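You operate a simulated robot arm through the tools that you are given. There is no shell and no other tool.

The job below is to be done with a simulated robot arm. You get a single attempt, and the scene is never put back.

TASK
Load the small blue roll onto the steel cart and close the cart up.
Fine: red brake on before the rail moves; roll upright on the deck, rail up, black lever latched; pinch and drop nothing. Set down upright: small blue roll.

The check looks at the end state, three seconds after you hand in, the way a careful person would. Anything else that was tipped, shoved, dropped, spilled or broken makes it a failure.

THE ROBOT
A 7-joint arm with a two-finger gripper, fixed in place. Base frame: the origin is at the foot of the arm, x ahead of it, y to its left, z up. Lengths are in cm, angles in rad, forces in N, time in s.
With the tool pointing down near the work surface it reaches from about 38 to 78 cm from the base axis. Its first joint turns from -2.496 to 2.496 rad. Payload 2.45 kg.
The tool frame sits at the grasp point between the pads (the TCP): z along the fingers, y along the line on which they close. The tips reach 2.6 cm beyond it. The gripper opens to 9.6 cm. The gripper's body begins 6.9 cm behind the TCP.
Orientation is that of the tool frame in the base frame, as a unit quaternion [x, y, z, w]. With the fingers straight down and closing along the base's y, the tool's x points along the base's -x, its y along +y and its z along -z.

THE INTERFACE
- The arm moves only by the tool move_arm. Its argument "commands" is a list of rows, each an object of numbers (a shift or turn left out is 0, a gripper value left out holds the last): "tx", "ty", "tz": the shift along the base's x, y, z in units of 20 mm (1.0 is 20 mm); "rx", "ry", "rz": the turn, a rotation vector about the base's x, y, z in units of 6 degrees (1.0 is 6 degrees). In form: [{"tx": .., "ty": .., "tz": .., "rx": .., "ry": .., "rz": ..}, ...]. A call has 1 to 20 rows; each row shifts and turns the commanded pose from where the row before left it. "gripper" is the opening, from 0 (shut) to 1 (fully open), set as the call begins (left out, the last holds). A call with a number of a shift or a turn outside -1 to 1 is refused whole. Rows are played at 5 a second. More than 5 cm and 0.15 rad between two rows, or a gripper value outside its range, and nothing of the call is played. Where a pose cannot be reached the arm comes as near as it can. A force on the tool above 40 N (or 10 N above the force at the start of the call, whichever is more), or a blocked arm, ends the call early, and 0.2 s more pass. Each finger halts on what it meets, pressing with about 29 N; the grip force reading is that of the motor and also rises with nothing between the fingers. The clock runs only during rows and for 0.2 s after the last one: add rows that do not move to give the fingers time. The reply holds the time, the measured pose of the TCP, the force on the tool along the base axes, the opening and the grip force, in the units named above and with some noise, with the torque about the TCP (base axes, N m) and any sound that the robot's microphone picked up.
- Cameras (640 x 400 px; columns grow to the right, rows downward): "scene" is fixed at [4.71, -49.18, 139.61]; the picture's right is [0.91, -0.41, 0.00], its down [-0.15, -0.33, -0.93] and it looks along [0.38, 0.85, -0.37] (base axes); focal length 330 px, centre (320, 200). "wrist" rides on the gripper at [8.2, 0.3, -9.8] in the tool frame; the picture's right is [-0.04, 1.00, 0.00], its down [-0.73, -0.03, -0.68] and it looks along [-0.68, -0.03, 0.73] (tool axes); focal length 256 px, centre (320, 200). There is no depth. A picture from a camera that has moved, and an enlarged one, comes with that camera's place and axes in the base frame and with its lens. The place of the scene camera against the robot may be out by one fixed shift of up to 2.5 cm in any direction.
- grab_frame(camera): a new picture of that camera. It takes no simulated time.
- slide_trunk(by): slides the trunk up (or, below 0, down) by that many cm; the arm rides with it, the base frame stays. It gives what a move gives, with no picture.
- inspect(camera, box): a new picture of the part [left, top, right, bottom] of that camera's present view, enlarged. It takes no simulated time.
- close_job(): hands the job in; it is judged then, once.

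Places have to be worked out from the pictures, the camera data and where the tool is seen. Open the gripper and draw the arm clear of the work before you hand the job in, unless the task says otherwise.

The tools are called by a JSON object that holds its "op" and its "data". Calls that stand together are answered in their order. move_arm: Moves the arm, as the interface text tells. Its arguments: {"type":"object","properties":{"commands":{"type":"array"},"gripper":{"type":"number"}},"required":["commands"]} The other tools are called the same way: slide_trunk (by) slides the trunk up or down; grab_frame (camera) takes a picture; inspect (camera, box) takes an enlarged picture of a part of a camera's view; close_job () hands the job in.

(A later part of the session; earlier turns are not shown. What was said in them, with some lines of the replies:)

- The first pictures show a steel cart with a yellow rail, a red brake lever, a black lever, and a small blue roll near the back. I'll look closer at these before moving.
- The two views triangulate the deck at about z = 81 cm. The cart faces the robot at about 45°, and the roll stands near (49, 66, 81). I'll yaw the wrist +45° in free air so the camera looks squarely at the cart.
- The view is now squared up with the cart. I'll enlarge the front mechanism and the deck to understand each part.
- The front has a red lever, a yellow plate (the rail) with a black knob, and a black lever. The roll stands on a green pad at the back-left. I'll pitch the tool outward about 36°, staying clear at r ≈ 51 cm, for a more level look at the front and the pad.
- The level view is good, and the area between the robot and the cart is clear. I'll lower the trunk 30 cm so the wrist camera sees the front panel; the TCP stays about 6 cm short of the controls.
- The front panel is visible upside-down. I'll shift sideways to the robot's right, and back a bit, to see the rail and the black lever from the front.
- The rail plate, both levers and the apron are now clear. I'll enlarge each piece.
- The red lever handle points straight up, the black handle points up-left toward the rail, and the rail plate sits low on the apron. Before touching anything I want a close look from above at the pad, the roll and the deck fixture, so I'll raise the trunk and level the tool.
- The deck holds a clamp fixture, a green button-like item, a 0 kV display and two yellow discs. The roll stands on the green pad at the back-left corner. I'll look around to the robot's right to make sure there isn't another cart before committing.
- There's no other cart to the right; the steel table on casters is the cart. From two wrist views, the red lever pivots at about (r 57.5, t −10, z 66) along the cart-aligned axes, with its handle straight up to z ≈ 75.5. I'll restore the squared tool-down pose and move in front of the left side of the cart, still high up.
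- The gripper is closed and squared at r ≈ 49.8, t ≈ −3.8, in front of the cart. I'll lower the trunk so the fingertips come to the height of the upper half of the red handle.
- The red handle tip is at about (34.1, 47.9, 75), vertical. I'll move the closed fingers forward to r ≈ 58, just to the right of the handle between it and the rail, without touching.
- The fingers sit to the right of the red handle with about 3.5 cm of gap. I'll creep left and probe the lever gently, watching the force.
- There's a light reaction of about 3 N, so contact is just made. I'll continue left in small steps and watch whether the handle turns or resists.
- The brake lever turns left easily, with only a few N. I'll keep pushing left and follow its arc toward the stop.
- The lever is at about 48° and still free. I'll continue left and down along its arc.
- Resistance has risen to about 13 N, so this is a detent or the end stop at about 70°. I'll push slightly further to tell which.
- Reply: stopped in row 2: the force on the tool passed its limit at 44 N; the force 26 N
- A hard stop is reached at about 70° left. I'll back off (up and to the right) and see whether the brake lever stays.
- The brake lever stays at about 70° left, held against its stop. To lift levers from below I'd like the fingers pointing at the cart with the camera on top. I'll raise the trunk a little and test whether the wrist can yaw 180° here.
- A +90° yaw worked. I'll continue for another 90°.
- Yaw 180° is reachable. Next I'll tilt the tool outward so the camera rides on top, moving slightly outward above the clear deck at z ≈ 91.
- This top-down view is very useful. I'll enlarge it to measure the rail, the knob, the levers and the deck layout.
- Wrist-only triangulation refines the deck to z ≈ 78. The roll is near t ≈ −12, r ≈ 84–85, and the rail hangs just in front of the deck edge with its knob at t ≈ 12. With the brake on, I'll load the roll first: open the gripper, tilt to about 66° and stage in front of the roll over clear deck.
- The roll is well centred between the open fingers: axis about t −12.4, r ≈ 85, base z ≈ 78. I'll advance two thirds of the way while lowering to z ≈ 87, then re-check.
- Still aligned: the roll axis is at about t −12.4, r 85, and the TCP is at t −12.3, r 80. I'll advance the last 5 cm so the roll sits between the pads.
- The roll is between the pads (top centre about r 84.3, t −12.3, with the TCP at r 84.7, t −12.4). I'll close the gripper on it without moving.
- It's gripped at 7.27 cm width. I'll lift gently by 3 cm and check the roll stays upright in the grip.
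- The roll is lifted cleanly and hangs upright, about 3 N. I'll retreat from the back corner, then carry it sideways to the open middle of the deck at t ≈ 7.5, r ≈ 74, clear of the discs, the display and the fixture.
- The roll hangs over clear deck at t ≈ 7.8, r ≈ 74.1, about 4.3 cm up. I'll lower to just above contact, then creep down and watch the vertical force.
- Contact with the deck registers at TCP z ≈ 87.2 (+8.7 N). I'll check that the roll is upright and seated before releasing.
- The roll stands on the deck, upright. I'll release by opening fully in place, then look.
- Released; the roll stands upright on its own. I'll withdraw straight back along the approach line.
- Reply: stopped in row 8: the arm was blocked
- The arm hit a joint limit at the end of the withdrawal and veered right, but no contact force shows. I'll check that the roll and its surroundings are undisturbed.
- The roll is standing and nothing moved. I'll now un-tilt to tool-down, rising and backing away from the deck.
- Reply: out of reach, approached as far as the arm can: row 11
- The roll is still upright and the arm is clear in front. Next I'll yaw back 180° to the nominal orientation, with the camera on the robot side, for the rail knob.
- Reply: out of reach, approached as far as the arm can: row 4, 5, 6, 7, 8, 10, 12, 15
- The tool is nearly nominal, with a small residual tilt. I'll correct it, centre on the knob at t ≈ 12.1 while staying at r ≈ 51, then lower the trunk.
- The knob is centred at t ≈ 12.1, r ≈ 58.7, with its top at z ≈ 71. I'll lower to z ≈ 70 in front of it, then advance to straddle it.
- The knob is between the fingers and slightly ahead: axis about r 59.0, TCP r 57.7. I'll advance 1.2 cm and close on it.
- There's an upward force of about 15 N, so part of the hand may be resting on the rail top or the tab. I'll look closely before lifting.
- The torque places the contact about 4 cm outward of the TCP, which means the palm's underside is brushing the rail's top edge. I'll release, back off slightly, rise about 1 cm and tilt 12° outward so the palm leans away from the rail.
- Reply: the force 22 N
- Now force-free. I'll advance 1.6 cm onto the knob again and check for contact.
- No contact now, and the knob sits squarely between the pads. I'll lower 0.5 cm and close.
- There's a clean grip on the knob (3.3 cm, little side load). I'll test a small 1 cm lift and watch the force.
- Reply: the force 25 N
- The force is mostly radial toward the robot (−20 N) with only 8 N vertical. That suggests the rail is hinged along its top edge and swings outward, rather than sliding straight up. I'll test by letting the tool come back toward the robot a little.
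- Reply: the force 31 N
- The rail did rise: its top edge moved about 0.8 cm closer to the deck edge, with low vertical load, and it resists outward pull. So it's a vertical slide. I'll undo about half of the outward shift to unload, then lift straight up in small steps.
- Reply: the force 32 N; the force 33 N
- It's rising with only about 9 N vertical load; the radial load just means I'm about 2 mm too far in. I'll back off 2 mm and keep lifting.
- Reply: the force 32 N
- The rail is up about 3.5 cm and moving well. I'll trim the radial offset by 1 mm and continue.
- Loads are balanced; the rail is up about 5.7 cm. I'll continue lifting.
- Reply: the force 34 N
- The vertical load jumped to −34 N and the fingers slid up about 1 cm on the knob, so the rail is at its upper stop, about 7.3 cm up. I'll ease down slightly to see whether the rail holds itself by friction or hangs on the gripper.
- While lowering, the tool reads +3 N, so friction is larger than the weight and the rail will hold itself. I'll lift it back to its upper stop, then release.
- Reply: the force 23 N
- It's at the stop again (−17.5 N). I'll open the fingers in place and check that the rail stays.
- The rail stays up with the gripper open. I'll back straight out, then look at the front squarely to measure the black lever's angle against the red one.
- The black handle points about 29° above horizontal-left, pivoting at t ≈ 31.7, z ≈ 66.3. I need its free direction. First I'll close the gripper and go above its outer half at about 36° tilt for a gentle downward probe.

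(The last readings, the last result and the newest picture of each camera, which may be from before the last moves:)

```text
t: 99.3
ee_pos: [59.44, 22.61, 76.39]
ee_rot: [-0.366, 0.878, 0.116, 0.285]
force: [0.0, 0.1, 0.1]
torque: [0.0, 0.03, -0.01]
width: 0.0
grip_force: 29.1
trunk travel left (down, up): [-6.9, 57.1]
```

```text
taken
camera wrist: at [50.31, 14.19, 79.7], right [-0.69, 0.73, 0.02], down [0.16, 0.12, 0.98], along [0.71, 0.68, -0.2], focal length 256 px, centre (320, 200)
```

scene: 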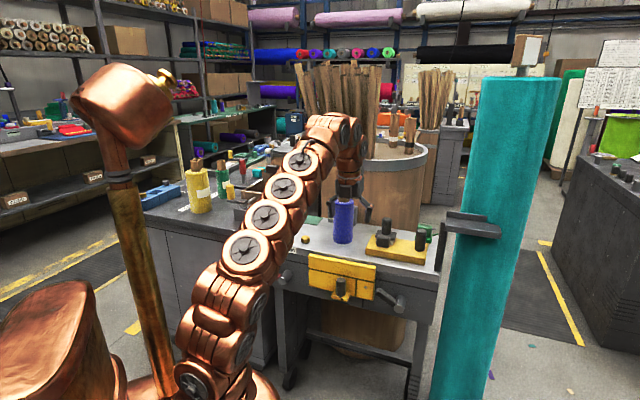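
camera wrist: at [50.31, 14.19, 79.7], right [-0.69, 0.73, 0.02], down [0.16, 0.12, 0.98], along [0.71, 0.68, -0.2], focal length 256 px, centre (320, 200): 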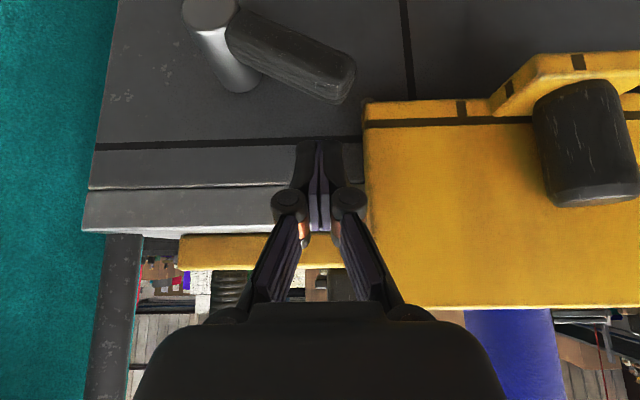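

The fingertips hover just above the outer part of the black handle. I'll lower in small steps to probe.

{"op": "move_arm", "data": {"commands": [{"tz": -0.4}, {"tz": -0.3}, {"tz": -0.15}, {"tz": -0.15}, {"tz": -0.15}, {}]}}

{"op": "grab_frame", "data": {"camera": "wrist"}}

```text
t: 100.7
ee_pos: [59.2, 22.53, 74.32]
ee_rot: [-0.365, 0.879, 0.117, 0.284]
force: [-0.3, 0.2, 0.6]
torque: [0.03, -0.01, 0.0]
width: 0.01
grip_force: 28.8
trunk travel left (down, up): [-6.9, 57.1]
```

```text
taken
camera wrist: at [50.24, 14.08, 77.48], right [-0.69, 0.73, 0.02], down [0.16, 0.12, 0.98], along [0.71, 0.67, -0.2], focal length 256 px, centre (320, 200)
```

wrist: 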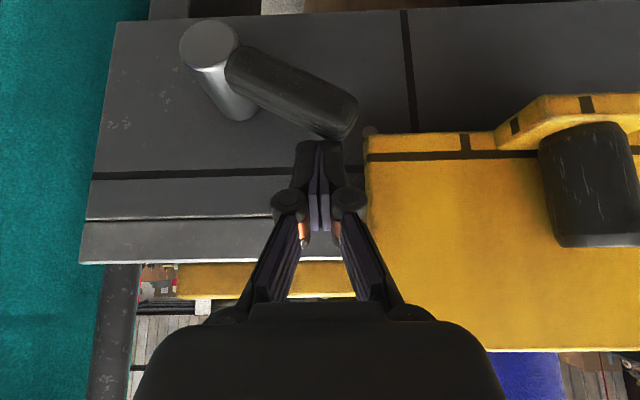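

No contact yet. I notice a small grey dot near the rail's lower corner beside the handle tip, so I'll zoom in on it.

{"op": "inspect", "data": {"camera": "wrist", "box": [280, 80, 440, 180]}}

{"op": "inspect", "data": {"camera": "scene", "box": [330, 240, 430, 310]}}

```text
4.00 times, centred on (360, 130) of wrist
camera zoom: at [50.24, 14.08, 77.48], right [-0.69, 0.73, 0.02], down [0.16, 0.12, 0.98], along [0.71, 0.67, -0.2], focal length 1024 px, centre (160, 480)
```

zoom: 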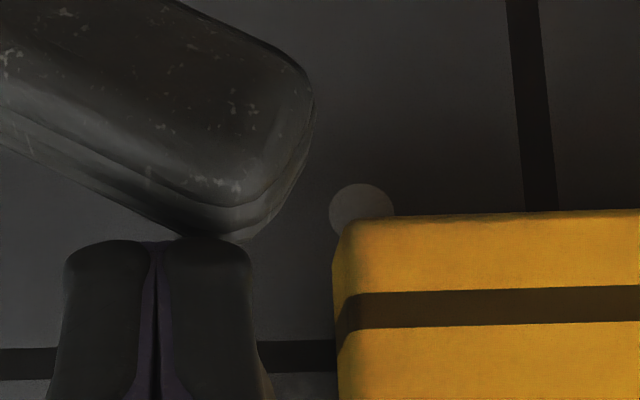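

```text
5.71 times, centred on (380, 275) of scene
camera zoom: at [4.71, -49.18, 139.61], right [0.91, -0.41, 0.0], down [-0.15, -0.33, -0.93], along [0.38, 0.85, -0.37], focal length 1884 px, centre (-23, -229)
```

zoom: 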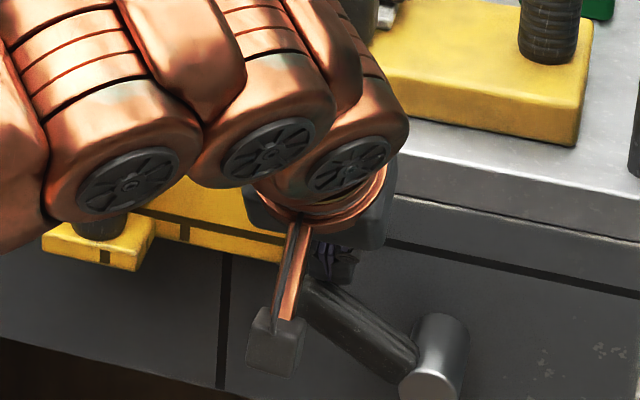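

The dot is only surface texture. The fingertips are about to touch the handle's top, so I'll continue the downward probe in 2 mm steps.

{"op": "move_arm", "data": {"commands": [{"tz": -0.1}, {"tz": -0.1}, {"tz": -0.1}, {"tz": -0.1}, {}]}}

{"op": "inspect", "data": {"camera": "wrist", "box": [120, 0, 440, 200]}}

```text
t: 101.6
ee_pos: [59.28, 22.49, 73.93]
ee_rot: [-0.365, 0.877, 0.118, 0.29]
force: [-4.4, -9.8, 21.7]
torque: [-0.03, 0.2, 0.12]
width: 0.0
grip_force: 28.4
trunk travel left (down, up): [-6.9, 57.1]
stopped in row 4: the force on the tool passed its limit at 43 N (the readings are from after the stop); the commanded pose is now the measured one
```

```text
2.00 times, centred on (280, 100) of wrist
camera zoom: at [50.23, 14.05, 77.1], right [-0.69, 0.73, 0.02], down [0.15, 0.11, 0.98], along [0.71, 0.68, -0.19], focal length 512 px, centre (400, 400)
```

zoom: 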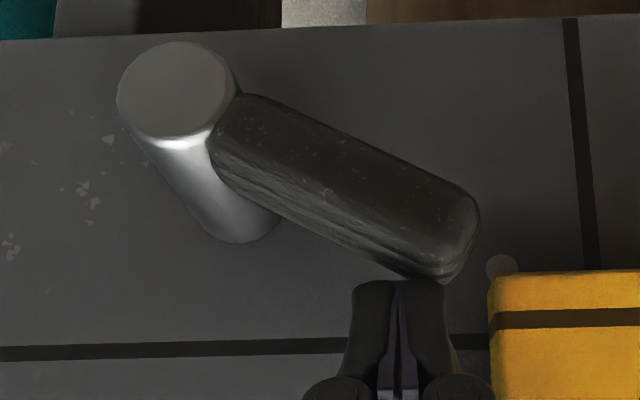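

The lever is hard against its lower-left stop, so it can only be turned upward and to the right; that must be the latching direction. I'll back off, tilt to about 54°, and come in under the handle from the front to lift it.

{"op": "move_arm", "data": {"commands": [{"tz": 0.5}, {"tx": -0.7, "ty": -0.7, "tz": 0.3}, {"tx": -0.7, "ty": -0.7}, {"tx": -0.7, "ty": -0.7, "rx": 0.707, "ry": -0.707}, {"tx": -0.7, "ty": -0.7, "rx": 0.707, "ry": -0.707}, {"rx": 0.707, "ry": -0.707}, {}]}}

{"op": "slide_trunk", "data": {"by": -5}}

{"op": "grab_frame", "data": {"camera": "wrist"}}

```text
t: 103.2
ee_pos: [53.67, 16.9, 75.37]
ee_rot: [-0.342, 0.821, 0.172, 0.423]
force: [-0.2, -0.3, -0.7]
torque: [0.01, 0.02, 0.0]
width: 0.03
grip_force: 28.4
trunk travel left (down, up): [-6.9, 57.1]
```

```text
t: 104.2
ee_pos: [53.7, 16.97, 70.32]
ee_rot: [-0.343, 0.821, 0.173, 0.422]
force: [0.4, 0.7, 0.5]
torque: [0.0, 0.01, 0.03]
width: 0.03
grip_force: 28.9
trunk travel left (down, up): [-1.9, 62.1]
```

```text
taken
camera wrist: at [44.51, 8.2, 69.47], right [-0.69, 0.72, 0.03], down [-0.07, -0.1, 0.99], along [0.72, 0.68, 0.12], focal length 256 px, centre (320, 200)
```

wrist: 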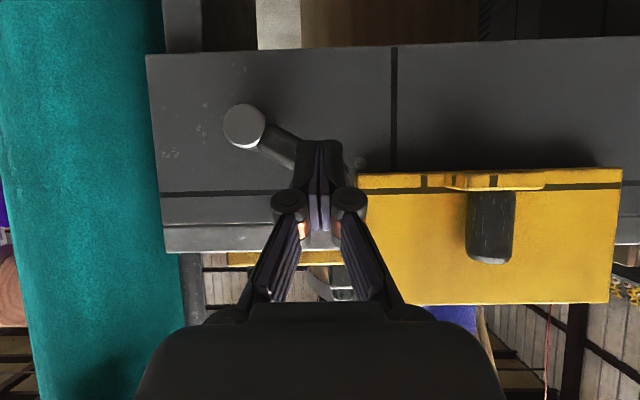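

The front is square in view: the pivot is at t ≈ 32, z ≈ 66, and the rail's bottom edge is at z ≈ 70. I'll lower the fingertips below the handle's underside, then check before going in.

{"op": "move_arm", "data": {"commands": [{"tz": -0.75, "tx": -0.1, "ty": 0.1}, {"tz": -0.75, "tx": -0.05, "ty": 0.05}, {"tz": -0.75}, {}]}}

{"op": "grab_frame", "data": {"camera": "wrist"}}

{"op": "inspect", "data": {"camera": "scene", "box": [300, 210, 460, 330]}}

```text
t: 105.2
ee_pos: [53.55, 17.14, 65.88]
ee_rot: [-0.342, 0.822, 0.172, 0.422]
force: [0.0, 0.2, -0.4]
torque: [-0.03, -0.02, -0.04]
width: 0.02
grip_force: 28.4
trunk travel left (down, up): [-1.9, 62.1]
```

```text
taken
camera wrist: at [44.32, 8.47, 65.06], right [-0.69, 0.72, 0.03], down [-0.07, -0.1, 0.99], along [0.72, 0.68, 0.12], focal length 256 px, centre (320, 200)
```

wrist: 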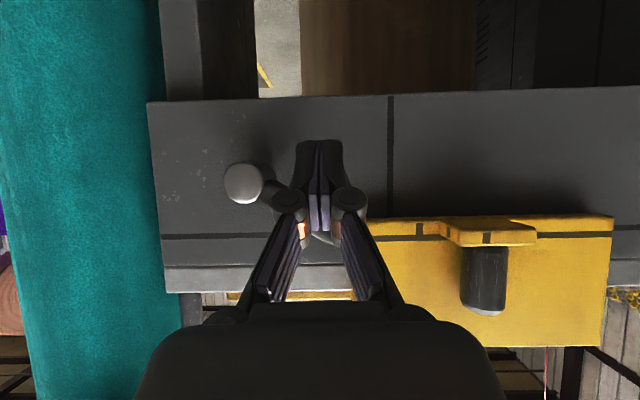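

```text
3.33 times, centred on (380, 270) of scene
camera zoom: at [4.71, -49.18, 139.61], right [0.91, -0.41, 0.0], down [-0.15, -0.33, -0.93], along [0.38, 0.85, -0.37], focal length 1099 px, centre (120, -33)
```

zoom: 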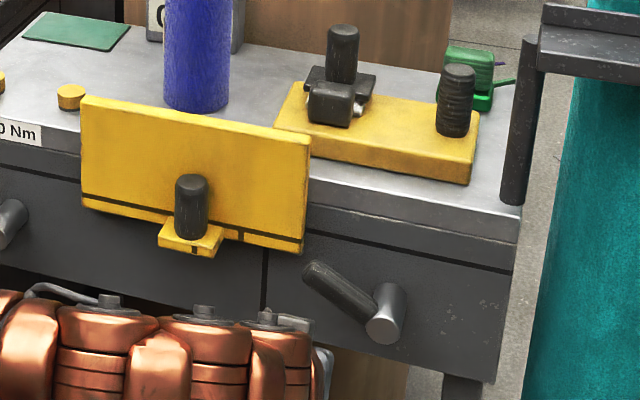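

In the scene view the rail stands up above the deck edge, and the handle is clear. I'll lower 0.8 cm more for clearance, then slide in under the handle.

{"op": "move_arm", "data": {"commands": [{"tz": -0.4}, {"tx": 0.6, "ty": 0.6}, {"tx": 0.6, "ty": 0.6}, {"tx": 0.6, "ty": 0.6}, {"tx": 0.6, "ty": 0.6}, {}]}}

{"op": "grab_frame", "data": {"camera": "wrist"}}

{"op": "inspect", "data": {"camera": "scene", "box": [330, 230, 430, 320]}}

```text
t: 106.6
ee_pos: [58.32, 22.04, 65.23]
ee_rot: [-0.343, 0.821, 0.172, 0.422]
force: [0.5, 0.0, -0.8]
torque: [-0.02, 0.02, -0.03]
width: 0.01
grip_force: 28.8
trunk travel left (down, up): [-1.9, 62.1]
```

```text
taken
camera wrist: at [49.11, 13.18, 64.38], right [-0.69, 0.72, 0.03], down [-0.07, -0.1, 0.99], along [0.72, 0.68, 0.12], focal length 256 px, centre (320, 200)
```

wrist: 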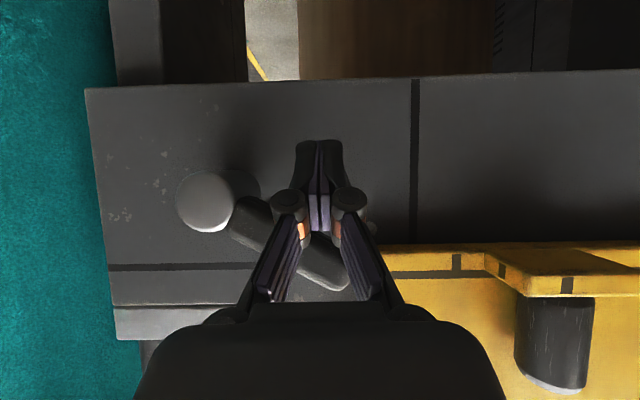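

```text
4.44 times, centred on (380, 275) of scene
camera zoom: at [4.71, -49.18, 139.61], right [0.91, -0.41, 0.0], down [-0.15, -0.33, -0.93], along [0.38, 0.85, -0.37], focal length 1465 px, centre (53, -133)
```

zoom: 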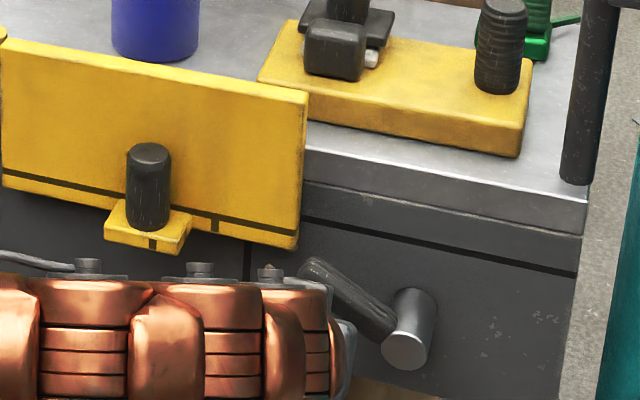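

No contact; the fingers are under the handle's outer half. I'll lift gently until contact and start following the lever's arc up and to the right.

{"op": "move_arm", "data": {"commands": [{"tz": 0.3}, {"tz": 0.3}, {"tz": 0.15, "tx": 0.05, "ty": -0.05}, {"tz": 0.15, "tx": 0.05, "ty": -0.05}, {"tz": 0.15, "tx": 0.05, "ty": -0.05}, {"tz": 0.15, "tx": 0.05, "ty": -0.05}, {}]}}

{"op": "inspect", "data": {"camera": "scene", "box": [330, 230, 430, 320]}}

{"op": "grab_frame", "data": {"camera": "wrist"}}

```text
t: 108.2
ee_pos: [58.61, 21.61, 67.27]
ee_rot: [-0.343, 0.822, 0.172, 0.421]
force: [-3.1, 1.4, -4.7]
torque: [0.0, 0.06, 0.04]
width: 0.02
grip_force: 29.4
trunk travel left (down, up): [-1.9, 62.1]
```

```text
4.44 times, centred on (380, 275) of scene
camera zoom: at [4.71, -49.18, 139.61], right [0.91, -0.41, 0.0], down [-0.15, -0.33, -0.93], along [0.38, 0.85, -0.37], focal length 1465 px, centre (53, -133)
```

zoom: 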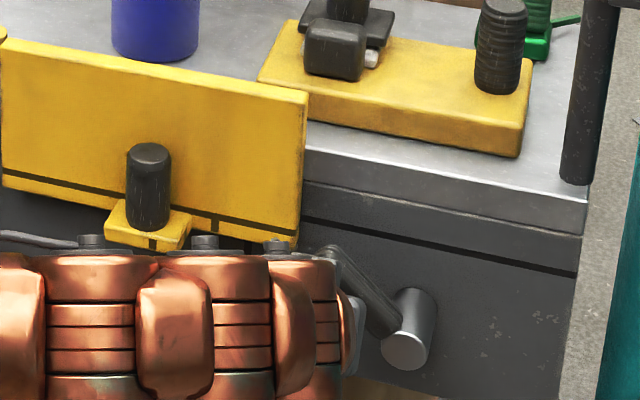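

```text
taken
camera wrist: at [49.4, 12.84, 66.55], right [-0.69, 0.72, 0.03], down [-0.07, -0.1, 0.99], along [0.72, 0.68, 0.12], focal length 256 px, centre (320, 200)
```

wrist: 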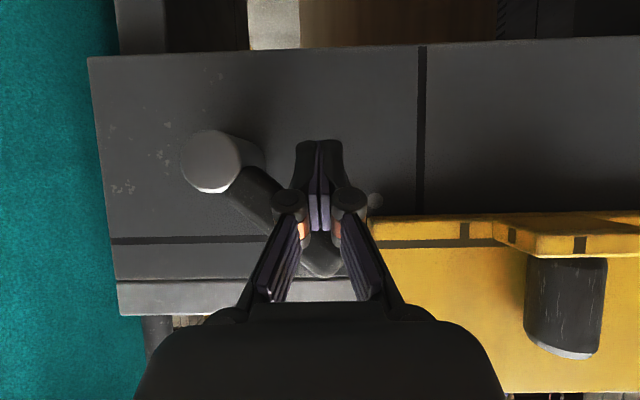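

The lever is turning up freely, with about 5 N. I'll keep following its arc toward vertical.

{"op": "move_arm", "data": {"commands": [{"tz": 0.24, "tx": 0.11, "ty": -0.11}, {"tz": 0.24, "tx": 0.11, "ty": -0.11}, {"tz": 0.24, "tx": 0.11, "ty": -0.11}, {"tz": 0.15, "tx": 0.14, "ty": -0.14}, {"tz": 0.15, "tx": 0.14, "ty": -0.14}, {"tz": 0.15, "tx": 0.14, "ty": -0.14}, {}]}}

{"op": "inspect", "data": {"camera": "scene", "box": [330, 230, 430, 320]}}

{"op": "grab_frame", "data": {"camera": "wrist"}}

```text
t: 109.8
ee_pos: [60.03, 20.14, 69.77]
ee_rot: [-0.342, 0.821, 0.173, 0.423]
force: [-2.9, -0.3, -3.5]
torque: [0.0, 0.02, -0.02]
width: 0.0
grip_force: 28.4
trunk travel left (down, up): [-1.9, 62.1]
```

```text
4.44 times, centred on (380, 275) of scene
camera zoom: at [4.71, -49.18, 139.61], right [0.91, -0.41, 0.0], down [-0.15, -0.33, -0.93], along [0.38, 0.85, -0.37], focal length 1465 px, centre (53, -133)
```

zoom: 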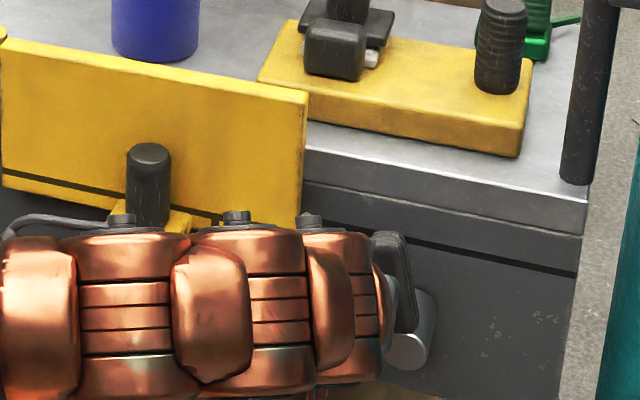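

```text
taken
camera wrist: at [50.83, 11.41, 68.9], right [-0.69, 0.72, 0.03], down [-0.07, -0.1, 0.99], along [0.72, 0.68, 0.12], focal length 256 px, centre (320, 200)
```

wrist: 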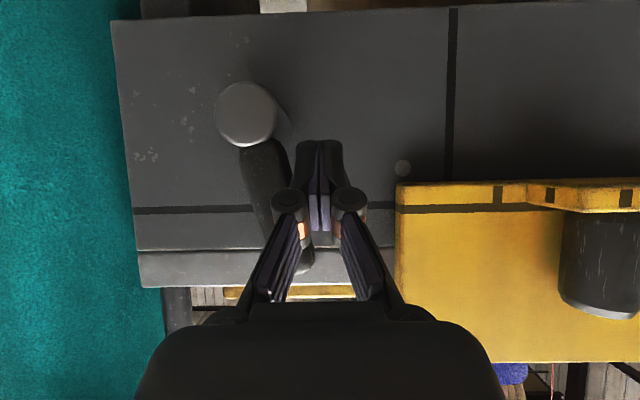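

The lever is at about 75°, still moving easily. I'll continue to the right through vertical, watching for the stop.

{"op": "move_arm", "data": {"commands": [{"tz": 0.08, "tx": 0.177, "ty": -0.177}, {"tz": 0.08, "tx": 0.177, "ty": -0.177}, {"tz": 0.04, "tx": 0.177, "ty": -0.177}, {}]}}

{"op": "grab_frame", "data": {"camera": "wrist"}}

```text
t: 110.8
ee_pos: [60.92, 19.31, 70.23]
ee_rot: [-0.346, 0.82, 0.174, 0.421]
force: [-35.9, 18.7, -2.3]
torque: [0.05, 0.16, 0.07]
width: 0.0
grip_force: 28.3
trunk travel left (down, up): [-1.9, 62.1]
```

```text
taken
camera wrist: at [51.75, 10.57, 69.38], right [-0.7, 0.72, 0.03], down [-0.07, -0.1, 0.99], along [0.71, 0.69, 0.12], focal length 256 px, centre (320, 200)
```

wrist: 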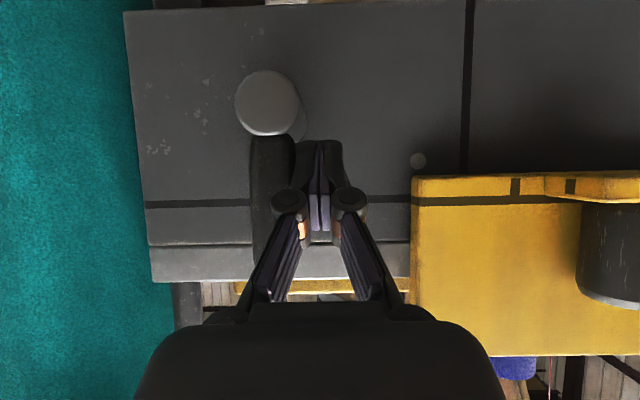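

A firm stop is reached with the black handle vertical (about 39 N lateral, no more motion), the opposite end from where it started. I'll back off left and out toward the robot, then check that it stays.

{"op": "move_arm", "data": {"commands": [{"tx": -0.2, "ty": 0.2}, {"tx": -0.35, "ty": 0.35}, {"tx": -0.7, "ty": -0.7}, {"tx": -0.7, "ty": -0.7}, {"tx": -0.7, "ty": -0.7}, {"tx": -0.7, "ty": -0.7}, {}]}}

{"op": "grab_frame", "data": {"camera": "wrist"}}

{"op": "inspect", "data": {"camera": "scene", "box": [250, 190, 450, 330]}}

```text
t: 112.4
ee_pos: [54.26, 14.49, 70.28]
ee_rot: [-0.342, 0.822, 0.172, 0.423]
force: [-0.4, 1.0, 0.2]
torque: [0.05, 0.0, -0.01]
width: 0.01
grip_force: 28.5
trunk travel left (down, up): [-1.9, 62.1]
```

```text
taken
camera wrist: at [45.1, 5.75, 69.38], right [-0.69, 0.72, 0.03], down [-0.07, -0.1, 0.99], along [0.72, 0.68, 0.12], focal length 256 px, centre (320, 200)
```

wrist: 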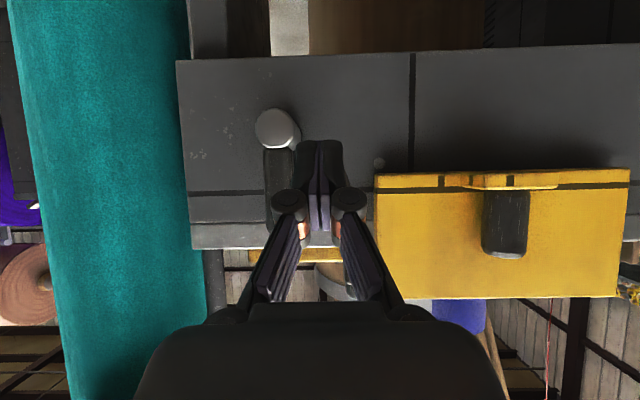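

```text
2.86 times, centred on (350, 260) of scene
camera zoom: at [4.71, -49.18, 139.61], right [0.91, -0.41, 0.0], down [-0.15, -0.33, -0.93], along [0.38, 0.85, -0.37], focal length 942 px, centre (234, 29)
```

zoom: 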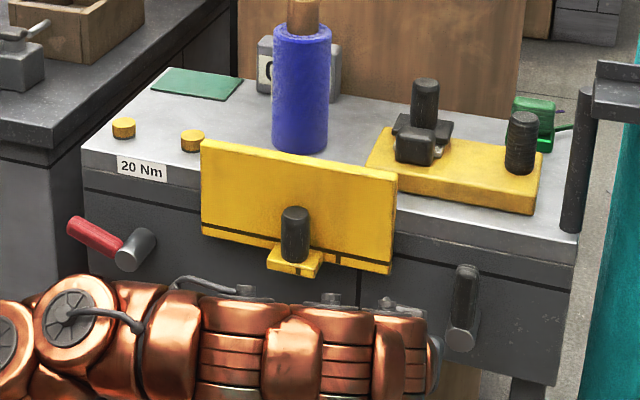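

Everything holds: red brake at its left stop, rail up, black lever vertical, blue roll upright on the deck. I'll open the gripper, draw back a little further, and raise the trunk to clear the work.

{"op": "move_arm", "data": {"commands": [{"tx": -0.5, "ty": -0.5}, {"tx": -0.5, "ty": -0.5}, {}, {}], "gripper": 0.6}}

{"op": "slide_trunk", "data": {"by": 30}}

{"op": "grab_frame", "data": {"camera": "wrist"}}

{"op": "grab_frame", "data": {"camera": "scene"}}

```text
t: 113.4
ee_pos: [52.35, 12.66, 70.37]
ee_rot: [-0.343, 0.821, 0.173, 0.422]
force: [0.1, 0.1, 0.1]
torque: [0.01, -0.02, -0.02]
width: 5.78
grip_force: 0.1
trunk travel left (down, up): [-1.9, 62.1]
```

```text
t: 116.4
ee_pos: [52.37, 12.7, 100.29]
ee_rot: [-0.343, 0.821, 0.173, 0.422]
force: [-0.4, -0.1, 0.6]
torque: [-0.04, -0.03, 0.01]
width: 5.79
grip_force: 0.1
trunk travel left (down, up): [-31.9, 32.1]
```

```text
taken
camera wrist: at [43.17, 3.96, 99.4], right [-0.69, 0.72, 0.03], down [-0.07, -0.1, 0.99], along [0.72, 0.68, 0.12], focal length 256 px, centre (320, 200)
```

wrist: 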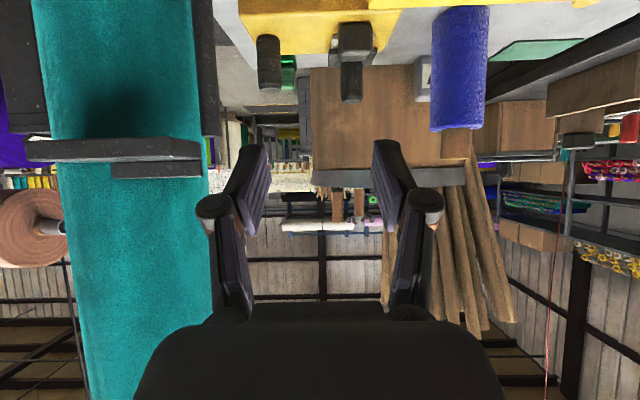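

```text
taken
```

scene: 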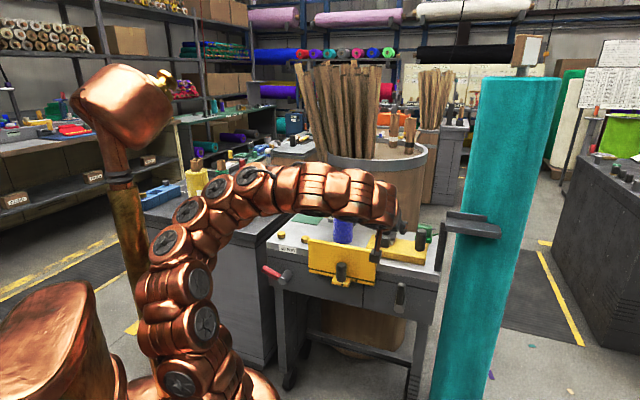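

The arm is clear. I'll level the tool for one last overview of the whole cart.

{"op": "move_arm", "data": {"commands": [{"tz": 0.3, "rx": -0.707, "ry": 0.707}, {"tz": 0.3, "rx": -0.707, "ry": 0.707}, {"tz": 0.3, "rx": -0.707, "ry": 0.707}, {"tz": 0.3, "rx": -0.707, "ry": 0.707}, {"tx": -0.5, "ty": 0.5, "rx": -0.707, "ry": 0.707}, {"tx": -0.5, "ty": 0.5, "rx": -0.707, "ry": 0.707}, {"tx": -0.5, "ty": 0.5}, {"tx": -0.5, "ty": 0.5}, {"tx": -0.5, "ty": 0.5}, {"tx": -0.5, "ty": 0.5}, {}]}}

{"op": "grab_frame", "data": {"camera": "wrist"}}

{"op": "inspect", "data": {"camera": "scene", "box": [240, 180, 460, 330]}}

```text
t: 118.8
ee_pos: [46.2, 18.89, 102.63]
ee_rot: [-0.381, 0.911, 0.06, 0.147]
force: [-0.1, -0.3, -0.2]
torque: [0.02, -0.02, 0.02]
width: 5.75
grip_force: 0.0
trunk travel left (down, up): [-31.9, 32.1]
```

```text
taken
camera wrist: at [38.41, 11.42, 109.43], right [-0.68, 0.73, 0.01], down [0.36, 0.33, 0.88], along [0.64, 0.6, -0.48], focal length 256 px, centre (320, 200)
```

wrist: 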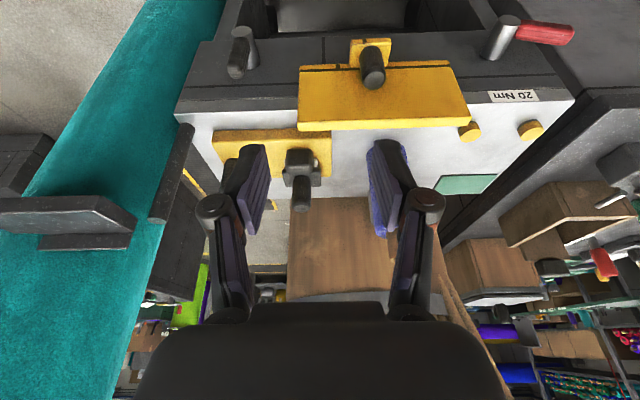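

```text
2.67 times, centred on (350, 255) of scene
camera zoom: at [4.71, -49.18, 139.61], right [0.91, -0.41, 0.0], down [-0.15, -0.33, -0.93], along [0.38, 0.85, -0.37], focal length 879 px, centre (240, 53)
```

zoom: 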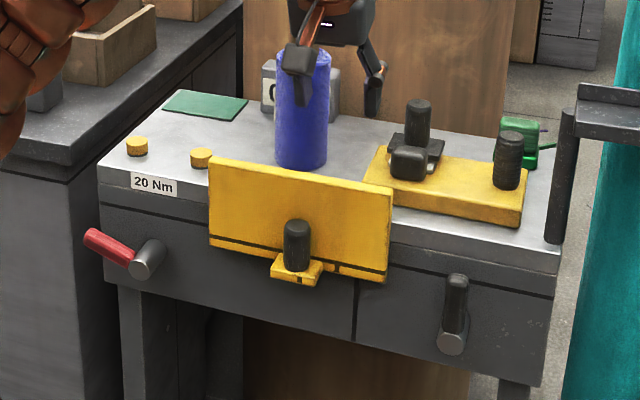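

The final overview shows the red brake over at its stop, rail up, black lever vertical, and the blue roll upright on the deck. The display, fixture, discs and pad are undisturbed. I'll open the gripper fully and back off a little more before handing in.

{"op": "move_arm", "data": {"commands": [{"tx": -0.4, "ty": -0.4, "tz": 0.4}, {"tx": -0.4, "ty": -0.4, "tz": 0.4}, {}, {}, {}], "gripper": 1}}

{"op": "inspect", "data": {"camera": "scene", "box": [240, 160, 460, 330]}}

```text
t: 120.0
ee_pos: [44.71, 16.97, 104.28]
ee_rot: [-0.38, 0.911, 0.06, 0.147]
force: [0.5, 0.3, -0.3]
torque: [0.03, -0.02, 0.01]
width: 9.61
grip_force: 0.0
trunk travel left (down, up): [-31.9, 32.1]
```

```text
2.35 times, centred on (350, 245) of scene
camera zoom: at [4.71, -49.18, 139.61], right [0.91, -0.41, 0.0], down [-0.15, -0.33, -0.93], along [0.38, 0.85, -0.37], focal length 776 px, centre (249, 94)
```

zoom: 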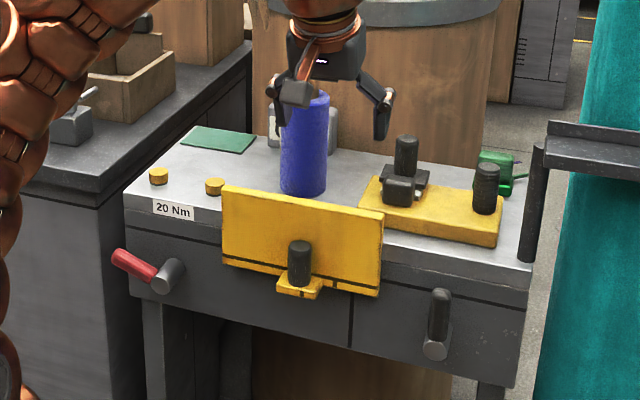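

The state is stable, the gripper is open and clear, and nothing else was moved. I'm handing the job in.

{"op": "close_job", "data": {}}

```text
The job is handed in.
```

The small blue roll is standing upright on the cart's deck and the cart is closed up. I've handed the job in but have no result back yet.

- **Red brake:** I turned it left to its hard stop, about 70° from its upright starting position, before touching the rail. Nothing on the cart marks which way is "on". I took the end it didn't start at to be on, and did not test whether it also turns the other way.
- **Roll:** I moved it from the green pad at the back-left corner to the open middle of the deck. It stands clear of the discs, the display and the clamp fixture.
- **Rail:** I lifted it about 7 cm to its upper stop, and it stays up on its own.
- **Black lever:** I turned it up to its stop, so its handle is now vertical. It was already against its other stop at the start and could only go this way. I did not press the rail down to check that the latch holds it.

On my first try at the rail knob, the palm brushed the top of the rail. I backed off and gripped it again before the rail moved. When I withdrew from the roll, the arm hit a joint limit and veered sideways, but it touched nothing. The last pictures show the other items on the deck where they were, with the gripper open and clear of the cart.
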